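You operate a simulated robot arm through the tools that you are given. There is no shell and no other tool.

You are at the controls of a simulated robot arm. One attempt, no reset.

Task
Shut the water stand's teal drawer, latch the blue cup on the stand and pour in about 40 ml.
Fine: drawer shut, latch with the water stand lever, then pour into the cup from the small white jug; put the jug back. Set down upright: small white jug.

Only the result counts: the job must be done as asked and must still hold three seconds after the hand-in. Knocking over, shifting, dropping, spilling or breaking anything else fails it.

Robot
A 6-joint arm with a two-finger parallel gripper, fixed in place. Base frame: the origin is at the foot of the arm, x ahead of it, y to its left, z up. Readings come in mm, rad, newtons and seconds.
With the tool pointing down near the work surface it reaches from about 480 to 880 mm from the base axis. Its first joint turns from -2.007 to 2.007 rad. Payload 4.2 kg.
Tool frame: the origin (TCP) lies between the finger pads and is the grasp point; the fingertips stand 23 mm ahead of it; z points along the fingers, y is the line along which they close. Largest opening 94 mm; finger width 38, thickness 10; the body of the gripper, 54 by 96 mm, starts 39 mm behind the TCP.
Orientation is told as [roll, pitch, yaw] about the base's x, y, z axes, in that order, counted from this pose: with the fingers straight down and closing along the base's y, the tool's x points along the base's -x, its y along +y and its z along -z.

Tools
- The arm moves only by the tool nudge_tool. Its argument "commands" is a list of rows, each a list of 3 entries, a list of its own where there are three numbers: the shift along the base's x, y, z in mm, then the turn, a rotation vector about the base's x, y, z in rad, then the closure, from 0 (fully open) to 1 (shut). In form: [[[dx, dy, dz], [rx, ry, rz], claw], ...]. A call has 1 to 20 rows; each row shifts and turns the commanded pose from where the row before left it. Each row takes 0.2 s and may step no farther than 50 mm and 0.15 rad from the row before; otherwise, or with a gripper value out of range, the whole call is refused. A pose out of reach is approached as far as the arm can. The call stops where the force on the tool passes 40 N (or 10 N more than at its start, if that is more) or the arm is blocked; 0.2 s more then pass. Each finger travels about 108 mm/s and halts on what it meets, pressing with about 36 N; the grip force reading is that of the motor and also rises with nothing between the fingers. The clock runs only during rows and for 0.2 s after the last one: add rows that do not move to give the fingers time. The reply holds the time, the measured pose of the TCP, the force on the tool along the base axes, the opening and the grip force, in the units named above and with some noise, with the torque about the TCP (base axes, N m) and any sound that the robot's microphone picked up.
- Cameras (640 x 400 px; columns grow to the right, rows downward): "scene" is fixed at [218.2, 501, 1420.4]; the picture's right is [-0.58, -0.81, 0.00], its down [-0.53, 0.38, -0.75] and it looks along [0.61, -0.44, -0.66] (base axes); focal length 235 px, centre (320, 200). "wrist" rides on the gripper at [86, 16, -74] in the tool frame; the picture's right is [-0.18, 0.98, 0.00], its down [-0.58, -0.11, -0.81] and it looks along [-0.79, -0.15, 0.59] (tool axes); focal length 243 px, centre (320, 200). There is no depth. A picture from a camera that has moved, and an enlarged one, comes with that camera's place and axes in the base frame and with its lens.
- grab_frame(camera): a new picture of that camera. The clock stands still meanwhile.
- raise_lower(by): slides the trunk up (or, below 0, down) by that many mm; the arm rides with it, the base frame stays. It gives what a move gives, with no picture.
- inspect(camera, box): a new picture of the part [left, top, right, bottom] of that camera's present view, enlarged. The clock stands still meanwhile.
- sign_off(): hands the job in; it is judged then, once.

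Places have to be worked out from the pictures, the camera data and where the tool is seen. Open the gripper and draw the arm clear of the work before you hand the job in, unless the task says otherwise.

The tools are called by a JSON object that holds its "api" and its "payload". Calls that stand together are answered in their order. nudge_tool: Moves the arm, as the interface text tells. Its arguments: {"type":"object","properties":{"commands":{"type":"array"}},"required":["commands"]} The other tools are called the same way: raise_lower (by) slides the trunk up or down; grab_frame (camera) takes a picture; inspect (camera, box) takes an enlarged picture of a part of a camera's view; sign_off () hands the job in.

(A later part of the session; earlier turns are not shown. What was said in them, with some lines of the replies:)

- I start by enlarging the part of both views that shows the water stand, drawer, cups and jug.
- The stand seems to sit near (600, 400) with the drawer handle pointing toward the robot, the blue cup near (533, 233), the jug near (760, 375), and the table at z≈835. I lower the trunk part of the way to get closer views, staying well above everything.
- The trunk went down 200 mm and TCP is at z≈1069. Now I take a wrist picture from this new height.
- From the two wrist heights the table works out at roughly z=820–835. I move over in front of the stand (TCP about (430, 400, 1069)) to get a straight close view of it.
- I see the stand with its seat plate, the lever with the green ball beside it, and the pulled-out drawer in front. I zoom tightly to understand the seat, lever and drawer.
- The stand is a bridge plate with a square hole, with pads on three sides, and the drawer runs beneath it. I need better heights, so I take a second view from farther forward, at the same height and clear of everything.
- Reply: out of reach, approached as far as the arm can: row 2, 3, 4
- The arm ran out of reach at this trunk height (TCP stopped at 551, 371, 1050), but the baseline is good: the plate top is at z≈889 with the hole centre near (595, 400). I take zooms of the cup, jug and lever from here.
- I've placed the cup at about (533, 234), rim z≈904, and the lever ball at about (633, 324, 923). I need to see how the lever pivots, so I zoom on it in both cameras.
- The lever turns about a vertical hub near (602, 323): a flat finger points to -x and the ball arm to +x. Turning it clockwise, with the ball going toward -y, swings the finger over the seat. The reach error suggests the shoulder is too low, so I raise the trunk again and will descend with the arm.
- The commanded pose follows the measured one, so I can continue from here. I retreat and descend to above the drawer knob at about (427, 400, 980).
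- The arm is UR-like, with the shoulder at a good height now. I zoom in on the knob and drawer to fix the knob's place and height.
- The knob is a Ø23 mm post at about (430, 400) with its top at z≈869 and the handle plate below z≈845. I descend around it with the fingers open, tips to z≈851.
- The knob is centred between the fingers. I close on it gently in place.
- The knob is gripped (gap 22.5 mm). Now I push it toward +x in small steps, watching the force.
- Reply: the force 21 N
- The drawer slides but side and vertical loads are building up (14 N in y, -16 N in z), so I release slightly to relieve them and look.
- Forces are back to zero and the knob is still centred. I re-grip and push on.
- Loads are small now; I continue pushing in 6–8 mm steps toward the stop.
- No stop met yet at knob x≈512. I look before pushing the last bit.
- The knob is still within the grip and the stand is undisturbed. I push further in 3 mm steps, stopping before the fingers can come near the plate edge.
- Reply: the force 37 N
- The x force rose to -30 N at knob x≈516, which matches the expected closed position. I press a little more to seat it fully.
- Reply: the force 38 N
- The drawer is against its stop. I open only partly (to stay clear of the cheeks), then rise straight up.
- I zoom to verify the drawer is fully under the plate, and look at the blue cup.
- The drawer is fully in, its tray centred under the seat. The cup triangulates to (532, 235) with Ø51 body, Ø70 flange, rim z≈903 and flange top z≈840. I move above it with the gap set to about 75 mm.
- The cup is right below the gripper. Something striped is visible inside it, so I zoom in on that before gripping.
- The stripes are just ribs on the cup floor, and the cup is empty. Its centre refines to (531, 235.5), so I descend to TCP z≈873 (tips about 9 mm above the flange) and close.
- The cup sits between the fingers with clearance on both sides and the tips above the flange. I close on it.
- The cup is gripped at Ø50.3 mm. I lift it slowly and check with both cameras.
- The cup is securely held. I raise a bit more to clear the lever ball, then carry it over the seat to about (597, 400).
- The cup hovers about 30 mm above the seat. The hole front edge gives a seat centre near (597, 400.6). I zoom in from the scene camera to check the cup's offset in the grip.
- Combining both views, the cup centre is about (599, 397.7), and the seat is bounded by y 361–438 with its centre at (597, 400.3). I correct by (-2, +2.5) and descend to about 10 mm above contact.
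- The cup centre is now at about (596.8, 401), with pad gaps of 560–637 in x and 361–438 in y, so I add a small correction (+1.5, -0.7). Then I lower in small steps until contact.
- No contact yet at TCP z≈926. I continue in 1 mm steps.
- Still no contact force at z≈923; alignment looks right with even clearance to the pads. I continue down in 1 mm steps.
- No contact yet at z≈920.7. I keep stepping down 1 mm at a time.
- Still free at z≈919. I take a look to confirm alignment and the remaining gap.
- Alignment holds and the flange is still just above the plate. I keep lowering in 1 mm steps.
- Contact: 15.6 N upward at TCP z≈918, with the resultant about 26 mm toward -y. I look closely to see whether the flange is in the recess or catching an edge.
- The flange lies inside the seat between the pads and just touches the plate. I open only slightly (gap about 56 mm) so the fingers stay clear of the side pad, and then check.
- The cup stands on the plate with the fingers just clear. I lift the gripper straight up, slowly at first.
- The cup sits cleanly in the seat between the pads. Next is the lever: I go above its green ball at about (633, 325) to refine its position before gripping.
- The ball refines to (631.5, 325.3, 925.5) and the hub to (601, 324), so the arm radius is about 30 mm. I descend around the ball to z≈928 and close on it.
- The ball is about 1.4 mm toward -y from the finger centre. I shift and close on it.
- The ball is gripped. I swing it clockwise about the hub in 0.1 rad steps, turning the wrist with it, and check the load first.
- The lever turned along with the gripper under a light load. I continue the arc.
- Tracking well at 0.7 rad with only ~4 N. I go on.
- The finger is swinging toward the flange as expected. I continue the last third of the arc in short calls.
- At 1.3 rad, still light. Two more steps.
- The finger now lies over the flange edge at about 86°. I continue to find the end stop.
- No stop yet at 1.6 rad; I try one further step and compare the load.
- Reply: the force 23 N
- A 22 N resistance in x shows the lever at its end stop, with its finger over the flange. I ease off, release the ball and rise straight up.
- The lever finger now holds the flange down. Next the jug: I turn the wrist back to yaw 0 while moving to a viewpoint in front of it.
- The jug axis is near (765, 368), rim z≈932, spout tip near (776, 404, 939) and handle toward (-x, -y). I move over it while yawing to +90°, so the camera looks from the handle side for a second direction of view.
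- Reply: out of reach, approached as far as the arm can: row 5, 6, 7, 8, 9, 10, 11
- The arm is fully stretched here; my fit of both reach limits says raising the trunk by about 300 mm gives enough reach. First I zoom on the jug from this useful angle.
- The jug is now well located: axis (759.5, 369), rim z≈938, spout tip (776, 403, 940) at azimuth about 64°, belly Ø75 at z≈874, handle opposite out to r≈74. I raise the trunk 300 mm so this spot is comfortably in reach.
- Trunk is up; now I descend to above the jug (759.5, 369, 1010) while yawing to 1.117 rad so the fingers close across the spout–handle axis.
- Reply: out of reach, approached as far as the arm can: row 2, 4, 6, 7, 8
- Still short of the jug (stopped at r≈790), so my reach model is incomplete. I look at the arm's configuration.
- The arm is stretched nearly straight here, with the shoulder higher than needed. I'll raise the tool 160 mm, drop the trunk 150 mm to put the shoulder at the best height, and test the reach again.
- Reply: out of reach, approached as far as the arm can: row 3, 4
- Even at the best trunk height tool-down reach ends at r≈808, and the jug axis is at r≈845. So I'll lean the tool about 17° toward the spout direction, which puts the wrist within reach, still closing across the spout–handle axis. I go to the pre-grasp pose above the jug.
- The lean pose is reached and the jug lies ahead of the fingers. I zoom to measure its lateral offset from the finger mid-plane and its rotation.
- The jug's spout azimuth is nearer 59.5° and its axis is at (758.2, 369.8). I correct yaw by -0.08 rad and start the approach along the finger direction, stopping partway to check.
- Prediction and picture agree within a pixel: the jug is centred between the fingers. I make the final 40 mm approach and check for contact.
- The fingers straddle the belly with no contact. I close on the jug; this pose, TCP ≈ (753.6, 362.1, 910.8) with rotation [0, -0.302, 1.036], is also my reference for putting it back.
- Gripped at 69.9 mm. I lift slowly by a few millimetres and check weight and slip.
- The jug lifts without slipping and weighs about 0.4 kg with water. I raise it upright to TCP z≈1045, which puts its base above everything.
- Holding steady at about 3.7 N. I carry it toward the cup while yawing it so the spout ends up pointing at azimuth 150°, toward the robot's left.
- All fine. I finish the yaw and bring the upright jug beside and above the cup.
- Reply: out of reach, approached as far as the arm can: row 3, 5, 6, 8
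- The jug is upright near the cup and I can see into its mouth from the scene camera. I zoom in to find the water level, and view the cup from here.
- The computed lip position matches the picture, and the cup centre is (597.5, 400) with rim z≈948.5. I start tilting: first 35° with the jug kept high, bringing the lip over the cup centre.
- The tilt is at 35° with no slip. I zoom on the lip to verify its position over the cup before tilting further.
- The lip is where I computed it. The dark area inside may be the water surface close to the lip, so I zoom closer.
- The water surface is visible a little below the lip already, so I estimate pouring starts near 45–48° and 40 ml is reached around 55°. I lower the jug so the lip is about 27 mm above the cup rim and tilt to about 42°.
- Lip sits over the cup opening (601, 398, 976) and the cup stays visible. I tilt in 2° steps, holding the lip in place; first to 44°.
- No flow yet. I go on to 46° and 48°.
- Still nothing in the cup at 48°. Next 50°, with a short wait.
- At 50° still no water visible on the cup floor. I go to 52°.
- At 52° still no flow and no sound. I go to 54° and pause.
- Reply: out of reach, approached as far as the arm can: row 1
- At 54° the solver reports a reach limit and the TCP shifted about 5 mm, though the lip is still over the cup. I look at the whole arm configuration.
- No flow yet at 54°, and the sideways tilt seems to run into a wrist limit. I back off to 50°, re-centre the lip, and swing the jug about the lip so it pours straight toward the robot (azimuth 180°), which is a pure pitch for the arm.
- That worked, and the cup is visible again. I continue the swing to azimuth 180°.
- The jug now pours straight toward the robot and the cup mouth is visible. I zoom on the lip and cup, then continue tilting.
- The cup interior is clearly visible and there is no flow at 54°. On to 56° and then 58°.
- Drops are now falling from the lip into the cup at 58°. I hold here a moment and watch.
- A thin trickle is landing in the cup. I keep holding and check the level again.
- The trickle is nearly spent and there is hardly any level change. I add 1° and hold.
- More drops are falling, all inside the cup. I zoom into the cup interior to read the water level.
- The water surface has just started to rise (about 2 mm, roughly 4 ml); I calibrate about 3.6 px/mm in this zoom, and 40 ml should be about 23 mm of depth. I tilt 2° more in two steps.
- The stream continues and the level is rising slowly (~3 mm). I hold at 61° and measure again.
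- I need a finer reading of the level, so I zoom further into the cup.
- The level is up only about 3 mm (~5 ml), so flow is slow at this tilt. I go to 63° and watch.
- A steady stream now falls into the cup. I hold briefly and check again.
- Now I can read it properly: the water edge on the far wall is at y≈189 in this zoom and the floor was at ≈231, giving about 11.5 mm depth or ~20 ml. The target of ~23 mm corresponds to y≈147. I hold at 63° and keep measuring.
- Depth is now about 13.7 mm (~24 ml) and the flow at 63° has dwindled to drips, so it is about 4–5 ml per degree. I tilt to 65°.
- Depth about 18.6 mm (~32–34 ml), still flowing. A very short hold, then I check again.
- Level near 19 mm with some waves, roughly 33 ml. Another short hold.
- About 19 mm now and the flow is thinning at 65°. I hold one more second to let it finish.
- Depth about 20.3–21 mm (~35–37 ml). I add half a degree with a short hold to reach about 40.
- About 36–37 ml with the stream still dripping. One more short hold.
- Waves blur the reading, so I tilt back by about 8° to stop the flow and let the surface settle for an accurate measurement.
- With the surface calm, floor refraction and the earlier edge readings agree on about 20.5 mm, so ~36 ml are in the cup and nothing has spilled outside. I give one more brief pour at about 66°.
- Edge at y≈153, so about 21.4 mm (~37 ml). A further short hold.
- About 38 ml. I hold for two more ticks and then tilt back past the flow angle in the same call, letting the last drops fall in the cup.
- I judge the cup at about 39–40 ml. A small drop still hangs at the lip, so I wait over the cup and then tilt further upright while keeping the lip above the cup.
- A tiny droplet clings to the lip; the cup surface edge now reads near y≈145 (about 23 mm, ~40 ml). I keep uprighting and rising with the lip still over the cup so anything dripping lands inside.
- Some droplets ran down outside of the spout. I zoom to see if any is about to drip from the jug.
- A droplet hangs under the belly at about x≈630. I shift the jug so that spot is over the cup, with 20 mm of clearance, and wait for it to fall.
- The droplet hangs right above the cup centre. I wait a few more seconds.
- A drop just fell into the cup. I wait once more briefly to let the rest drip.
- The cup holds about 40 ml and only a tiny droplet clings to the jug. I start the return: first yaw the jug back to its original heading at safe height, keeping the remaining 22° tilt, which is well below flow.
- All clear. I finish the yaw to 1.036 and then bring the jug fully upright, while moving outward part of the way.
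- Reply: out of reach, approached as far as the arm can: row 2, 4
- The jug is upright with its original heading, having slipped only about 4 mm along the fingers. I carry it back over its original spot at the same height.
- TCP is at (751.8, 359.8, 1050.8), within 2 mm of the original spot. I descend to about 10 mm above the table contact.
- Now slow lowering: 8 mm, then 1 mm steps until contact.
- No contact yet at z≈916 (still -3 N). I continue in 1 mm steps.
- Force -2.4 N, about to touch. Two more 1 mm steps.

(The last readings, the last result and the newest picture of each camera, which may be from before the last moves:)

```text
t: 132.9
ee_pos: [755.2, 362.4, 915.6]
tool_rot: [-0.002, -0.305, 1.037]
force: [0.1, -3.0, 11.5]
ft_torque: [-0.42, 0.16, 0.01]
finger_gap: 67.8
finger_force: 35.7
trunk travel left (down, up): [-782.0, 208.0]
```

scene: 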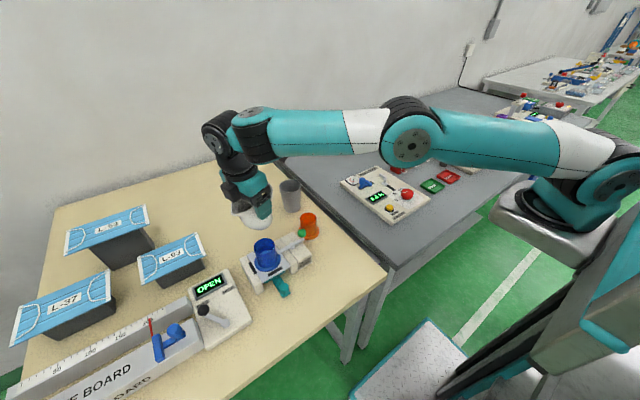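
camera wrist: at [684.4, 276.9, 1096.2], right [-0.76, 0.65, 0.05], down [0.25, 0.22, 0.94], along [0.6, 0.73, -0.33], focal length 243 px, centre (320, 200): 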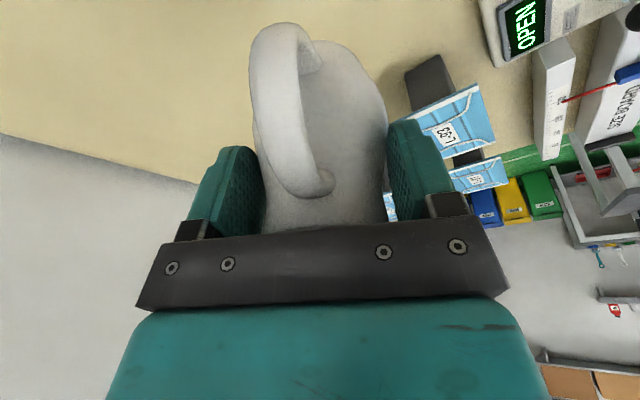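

The base touched on its handle-side edge first (the jug is about 1° nose-up in the grip). I rotate 0.02 rad toward the spout to lay it flat before releasing.

{"api": "nudge_tool", "payload": {"commands": [[[0, 0, 0], [-0.0172, 0.0102, 0], 1], [[0, 0, 0], [0, 0, 0], 1]]}}

{"api": "inspect", "payload": {"camera": "scene", "box": [215, 185, 285, 255]}}

```text
t: 133.5
ee_pos: [754.7, 362.5, 915.4]
tool_rot: [-0.005, -0.286, 1.036]
force: [5.4, 2.3, 13.4]
ft_torque: [0.75, -0.74, -0.14]
finger_gap: 67.7
finger_force: 35.9
trunk travel left (down, up): [-782.0, 208.0]
```

```text
5.71 times, centred on (250, 220) of scene
camera zoom: at [218.2, 501.0, 1420.4], right [-0.58, -0.81, 0.0], down [-0.53, 0.38, -0.75], along [0.61, -0.44, -0.66], focal length 1343 px, centre (720, 86)
```

zoom: 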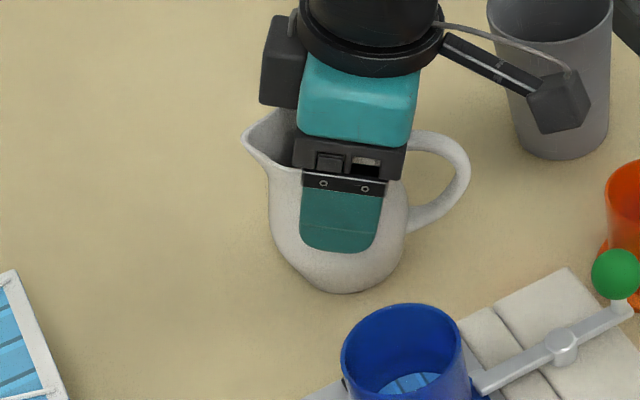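

Now the load shifted to the spout side, so flat is in between. I rotate back half of it.

{"api": "nudge_tool", "payload": {"commands": [[[0, 0, 0], [0.0103, -0.0061, 0], 1], [[0, 0, 0], [0, 0, 0], 1]]}}

```text
t: 134.1
ee_pos: [755.3, 361.8, 915.7]
tool_rot: [-0.002, -0.296, 1.037]
force: [6.7, 1.4, 20.2]
ft_torque: [0.24, -0.51, -0.03]
finger_gap: 67.7
finger_force: 36.3
trunk travel left (down, up): [-782.0, 208.0]
```

The resultant is now within the base, so the jug sits essentially flat. I open the gripper fully.

{"api": "nudge_tool", "payload": {"commands": [[[0, 0, 0.3], [0, 0, 0], 0], [[0, 0, 0], [0, 0, 0], 0], [[0, 0, 0], [0, 0, 0], 0]]}}

{"api": "grab_frame", "payload": {"camera": "wrist"}}

{"api": "inspect", "payload": {"camera": "scene", "box": [215, 185, 285, 255]}}

```text
t: 134.9
ee_pos: [754.2, 362.6, 912.5]
tool_rot: [0.001, -0.293, 1.037]
force: [-0.3, -0.2, -0.1]
ft_torque: [0.0, 0.01, -0.01]
finger_gap: 94.1
finger_force: 0.0
trunk travel left (down, up): [-782.0, 208.0]
```

```text
taken
camera wrist: at [685.6, 280.4, 959.1], right [-0.76, 0.65, 0.05], down [0.26, 0.22, 0.94], along [0.6, 0.72, -0.34], focal length 243 px, centre (320, 200)
```

wrist: 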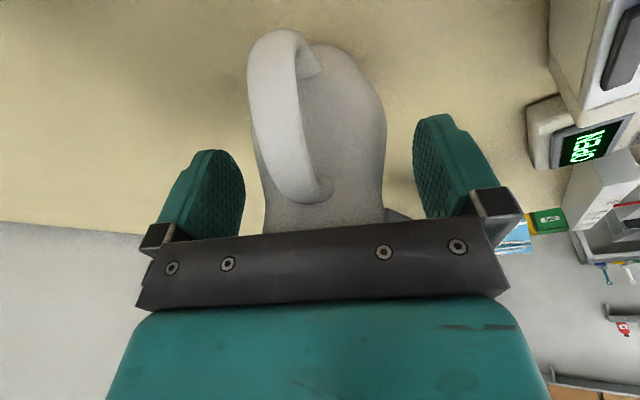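

```text
5.71 times, centred on (250, 220) of scene
camera zoom: at [218.2, 501.0, 1420.4], right [-0.58, -0.81, 0.0], down [-0.53, 0.38, -0.75], along [0.61, -0.44, -0.66], focal length 1343 px, centre (720, 86)
```

zoom: 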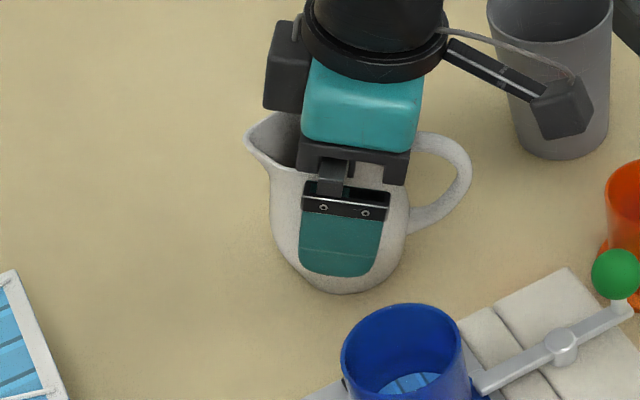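

The jug stands freely upright at its place, with zero force on the tool. I withdraw along the finger direction.

{"api": "nudge_tool", "payload": {"commands": [[[-1.6, -2.6, 10], [0, 0, 0], 0], [[-3.9, -6.6, 25], [0, 0, 0], 0], [[-5, -8.4, 32], [0, 0, 0], 0], [[-5.5, -9, 35], [0, 0, 0], 0], [[-10, -10, 35], [0, 0, 0], 0], [[0, 0, 0], [0, 0, 0], 0]]}}

{"api": "inspect", "payload": {"camera": "scene", "box": [210, 170, 310, 290]}}

{"api": "grab_frame", "payload": {"camera": "wrist"}}

```text
t: 136.3
ee_pos: [728.5, 325.9, 1049.8]
tool_rot: [-0.001, -0.294, 1.037]
force: [0.3, 0.0, -0.1]
ft_torque: [-0.01, 0.01, -0.01]
finger_gap: 94.2
finger_force: 0.0
trunk travel left (down, up): [-782.0, 208.0]
```

```text
3.33 times, centred on (260, 230) of scene
camera zoom: at [218.2, 501.0, 1420.4], right [-0.58, -0.81, 0.0], down [-0.53, 0.38, -0.75], along [0.61, -0.44, -0.66], focal length 784 px, centre (520, 100)
```

zoom: 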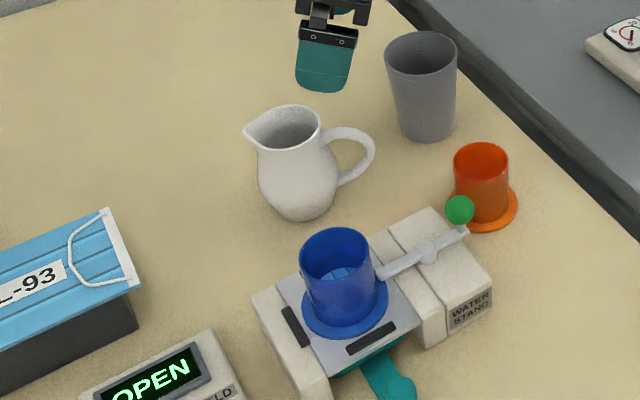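

```text
taken
camera wrist: at [660.2, 244.0, 1096.7], right [-0.76, 0.65, 0.05], down [0.26, 0.22, 0.94], along [0.6, 0.72, -0.34], focal length 243 px, centre (320, 200)
```

wrist: 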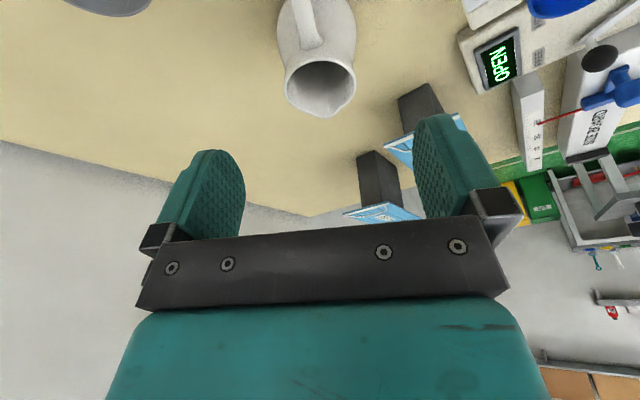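

The jug is back and upright, drawer shut, lever over the flange. I move the empty gripper above the stand for a steep wrist-camera look into the cup to check the fill.

{"api": "nudge_tool", "payload": {"commands": [[[0, 0, 10], [-0.1266, 0.0748, 0], 0], [[0, 0, 10], [-0.1266, 0.0748, 0], 0], [[-17.5, 9.3, 0.6], [0, 0, -0.13], 0], [[-17.5, 9.3, 0.6], [0, 0, -0.13], 0], [[-17.5, 9.3, 0.6], [0, 0, -0.13], 0], [[-17.5, 9.3, 0.6], [0, 0, -0.13], 0], [[-17.5, 9.3, 0.6], [0, 0, -0.13], 0], [[-17.5, 9.3, 0.6], [0, 0, -0.13], 0], [[-17.5, 9.3, 0.6], [0, 0, -0.13], 0], [[-17.5, 9.3, 0.6], [0, 0, -0.127], 0], [[0, 0, 0], [0, 0, 0], 0]]}}

{"api": "grab_frame", "payload": {"camera": "wrist"}}

{"api": "inspect", "payload": {"camera": "wrist", "box": [270, 0, 400, 110]}}

```text
t: 138.7
ee_pos: [588.5, 401.3, 1074.8]
tool_rot: [-0.002, 0.002, -0.002]
force: [0.3, 1.5, 0.1]
ft_torque: [0.0, 0.01, -0.01]
finger_gap: 94.0
finger_force: 0.0
trunk travel left (down, up): [-782.0, 208.0]
```

```text
taken
camera wrist: at [500.6, 416.5, 1150.0], right [0.19, 0.98, 0.0], down [0.58, -0.11, 0.81], along [0.79, -0.15, -0.59], focal length 243 px, centre (320, 200)
```

wrist: 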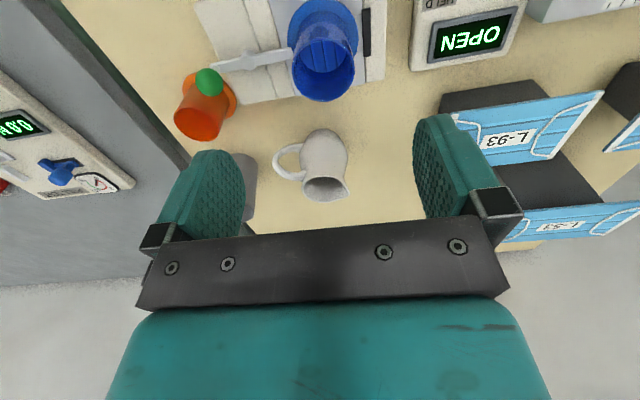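

```text
3.64 times, centred on (335, 55) of wrist
camera zoom: at [500.6, 416.5, 1150.0], right [0.19, 0.98, 0.0], down [0.58, -0.11, 0.81], along [0.79, -0.15, -0.59], focal length 882 px, centre (266, 727)
```

zoom: 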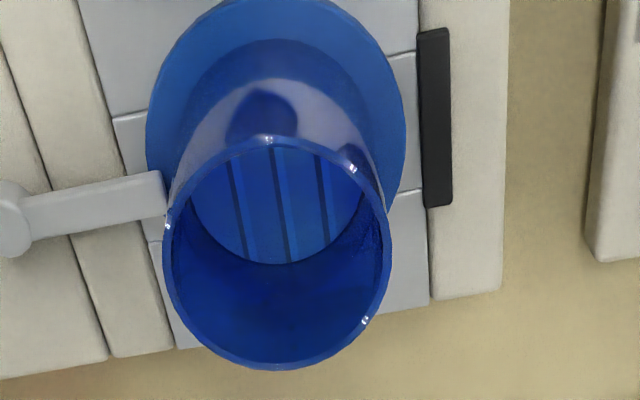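

The finger's tip lies over the flange against the cup. I zoom further into the cup to find the water edge.

{"api": "inspect", "payload": {"camera": "wrist", "box": [302, 30, 344, 106]}}

{"api": "inspect", "payload": {"camera": "scene", "box": [258, 245, 274, 255]}}

```text
5.26 times, centred on (323, 68) of wrist
camera zoom: at [500.6, 416.5, 1150.0], right [0.19, 0.98, 0.0], down [0.58, -0.11, 0.81], along [0.79, -0.15, -0.59], focal length 1277 px, centre (304, 895)
```

zoom: 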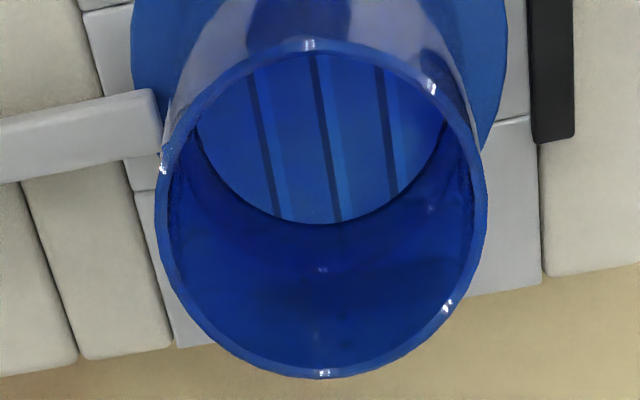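

```text
16.00 times, centred on (266, 250) of scene
camera zoom: at [218.2, 501.0, 1420.4], right [-0.58, -0.81, 0.0], down [-0.53, 0.38, -0.75], along [0.61, -0.44, -0.66], focal length 3762 px, centre (1184, -600)
```

zoom: 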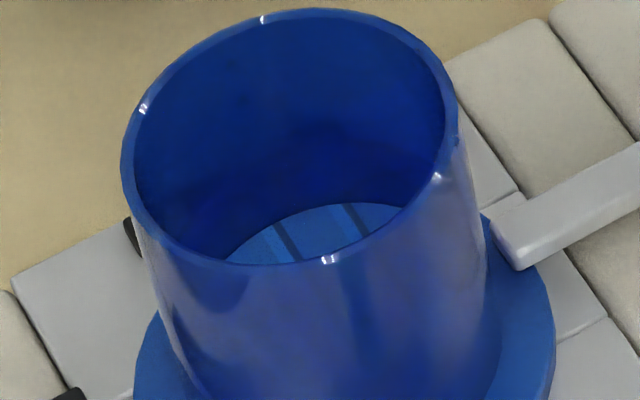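

Edge and refraction readings agree on about 22–23 mm depth, so roughly 39–40 ml. I now draw the arm well back and up, and do a final overall check.

{"api": "nudge_tool", "payload": {"commands": [[[-10, 0, 30], [0, 0, 0], 0], [[-20, -10, 35], [0, 0, 0], 0], [[-30, -15, 30], [0, 0, 0], 0], [[-35, -15, 15], [0, 0, 0], 0], [[-35, -15, 10], [0, 0, 0], 0], [[-35, -15, 0], [0, 0, 0], 0], [[0, 0, 0], [0, 0, 0], 0]]}}

{"api": "grab_frame", "payload": {"camera": "scene"}}

{"api": "inspect", "payload": {"camera": "wrist", "box": [180, 0, 500, 230]}}

```text
t: 140.3
ee_pos: [424.7, 328.0, 1194.8]
tool_rot: [0.0, -0.001, -0.001]
force: [-0.1, -1.1, 0.1]
ft_torque: [-0.01, 0.01, 0.07]
finger_gap: 93.9
finger_force: 0.1
trunk travel left (down, up): [-782.0, 208.0]
```

```text
taken
```

scene: 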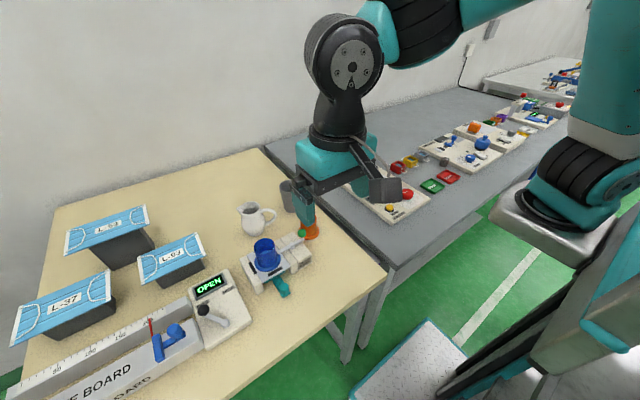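

```text
1.74 times, centred on (340, 115) of wrist
camera zoom: at [337.3, 343.8, 1269.4], right [0.18, 0.98, 0.0], down [0.58, -0.11, 0.81], along [0.79, -0.15, -0.59], focal length 422 px, centre (285, 348)
```

zoom: 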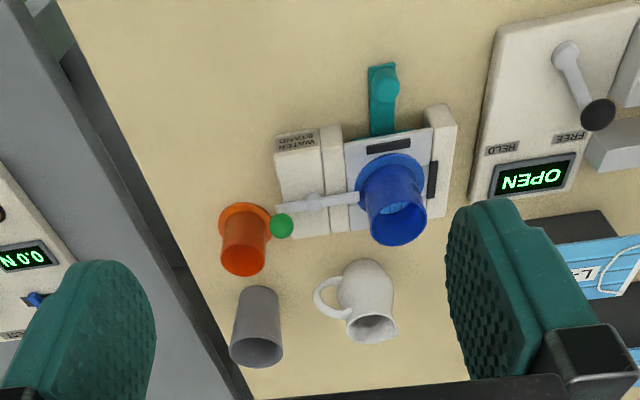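

Everything looks in place. I take one last close look at the stand, drawer and cup for spills or a shifted latch.

{"api": "inspect", "payload": {"camera": "scene", "box": [230, 190, 330, 310]}}

{"api": "inspect", "payload": {"camera": "wrist", "box": [310, 30, 450, 150]}}

```text
3.33 times, centred on (280, 250) of scene
camera zoom: at [218.2, 501.0, 1420.4], right [-0.58, -0.81, 0.0], down [-0.53, 0.38, -0.75], along [0.61, -0.44, -0.66], focal length 784 px, centre (453, 33)
```

zoom: 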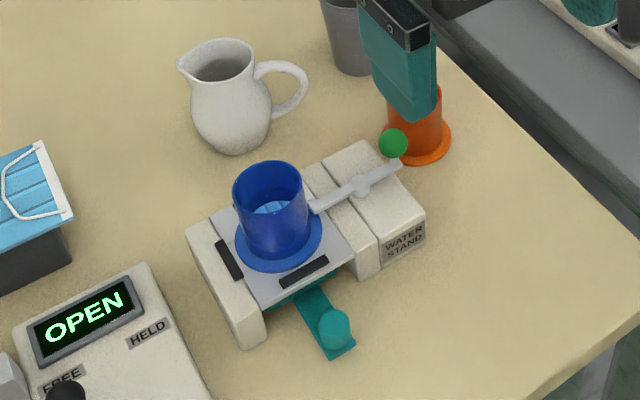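

```text
3.33 times, centred on (380, 90) of wrist
camera zoom: at [337.3, 343.8, 1269.4], right [0.18, 0.98, 0.0], down [0.58, -0.11, 0.81], along [0.79, -0.15, -0.59], focal length 809 px, centre (120, 567)
```

zoom: 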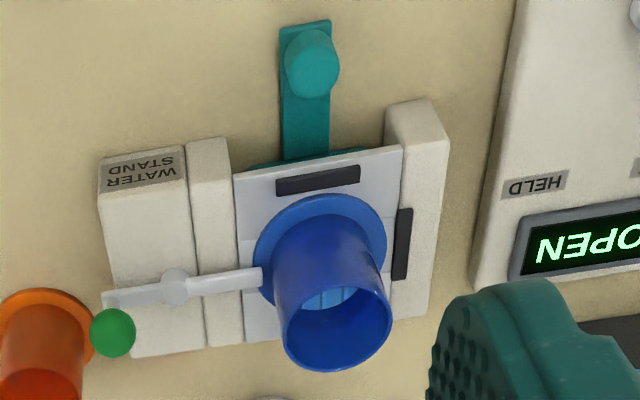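

The final pictures show the drawer shut, the lever finger over the cup flange, about 40 ml in the blue cup, and no visible spills. The jug is upright at its original place, and the open gripper is well clear. I hand the job in.

{"api": "sign_off", "payload": {}}

```text
The job is handed in.
```

I handed the job in. The hand-in gave no verdict, so the results below are from my own checks:

- **Drawer:** the teal drawer is pushed in to its stop, with its tray centred under the seat.
- **Cup and latch:** the blue cup stands on the stand. The water stand lever is turned to its end stop, with its finger over the cup's flange.
- **Water:** I estimate 39–40 ml in the cup, give or take about 3 ml. That comes from reading the water level in the pictures, not from a measuring device.
- **Jug:** the small white jug is back at its original place, upright.
- **Spills:** I saw none in the final pictures. A small droplet was still clinging to the outside of the jug after pouring, before I carried it back.

The gripper is open and the arm is drawn clear. As far as I could see, nothing else was moved or knocked.
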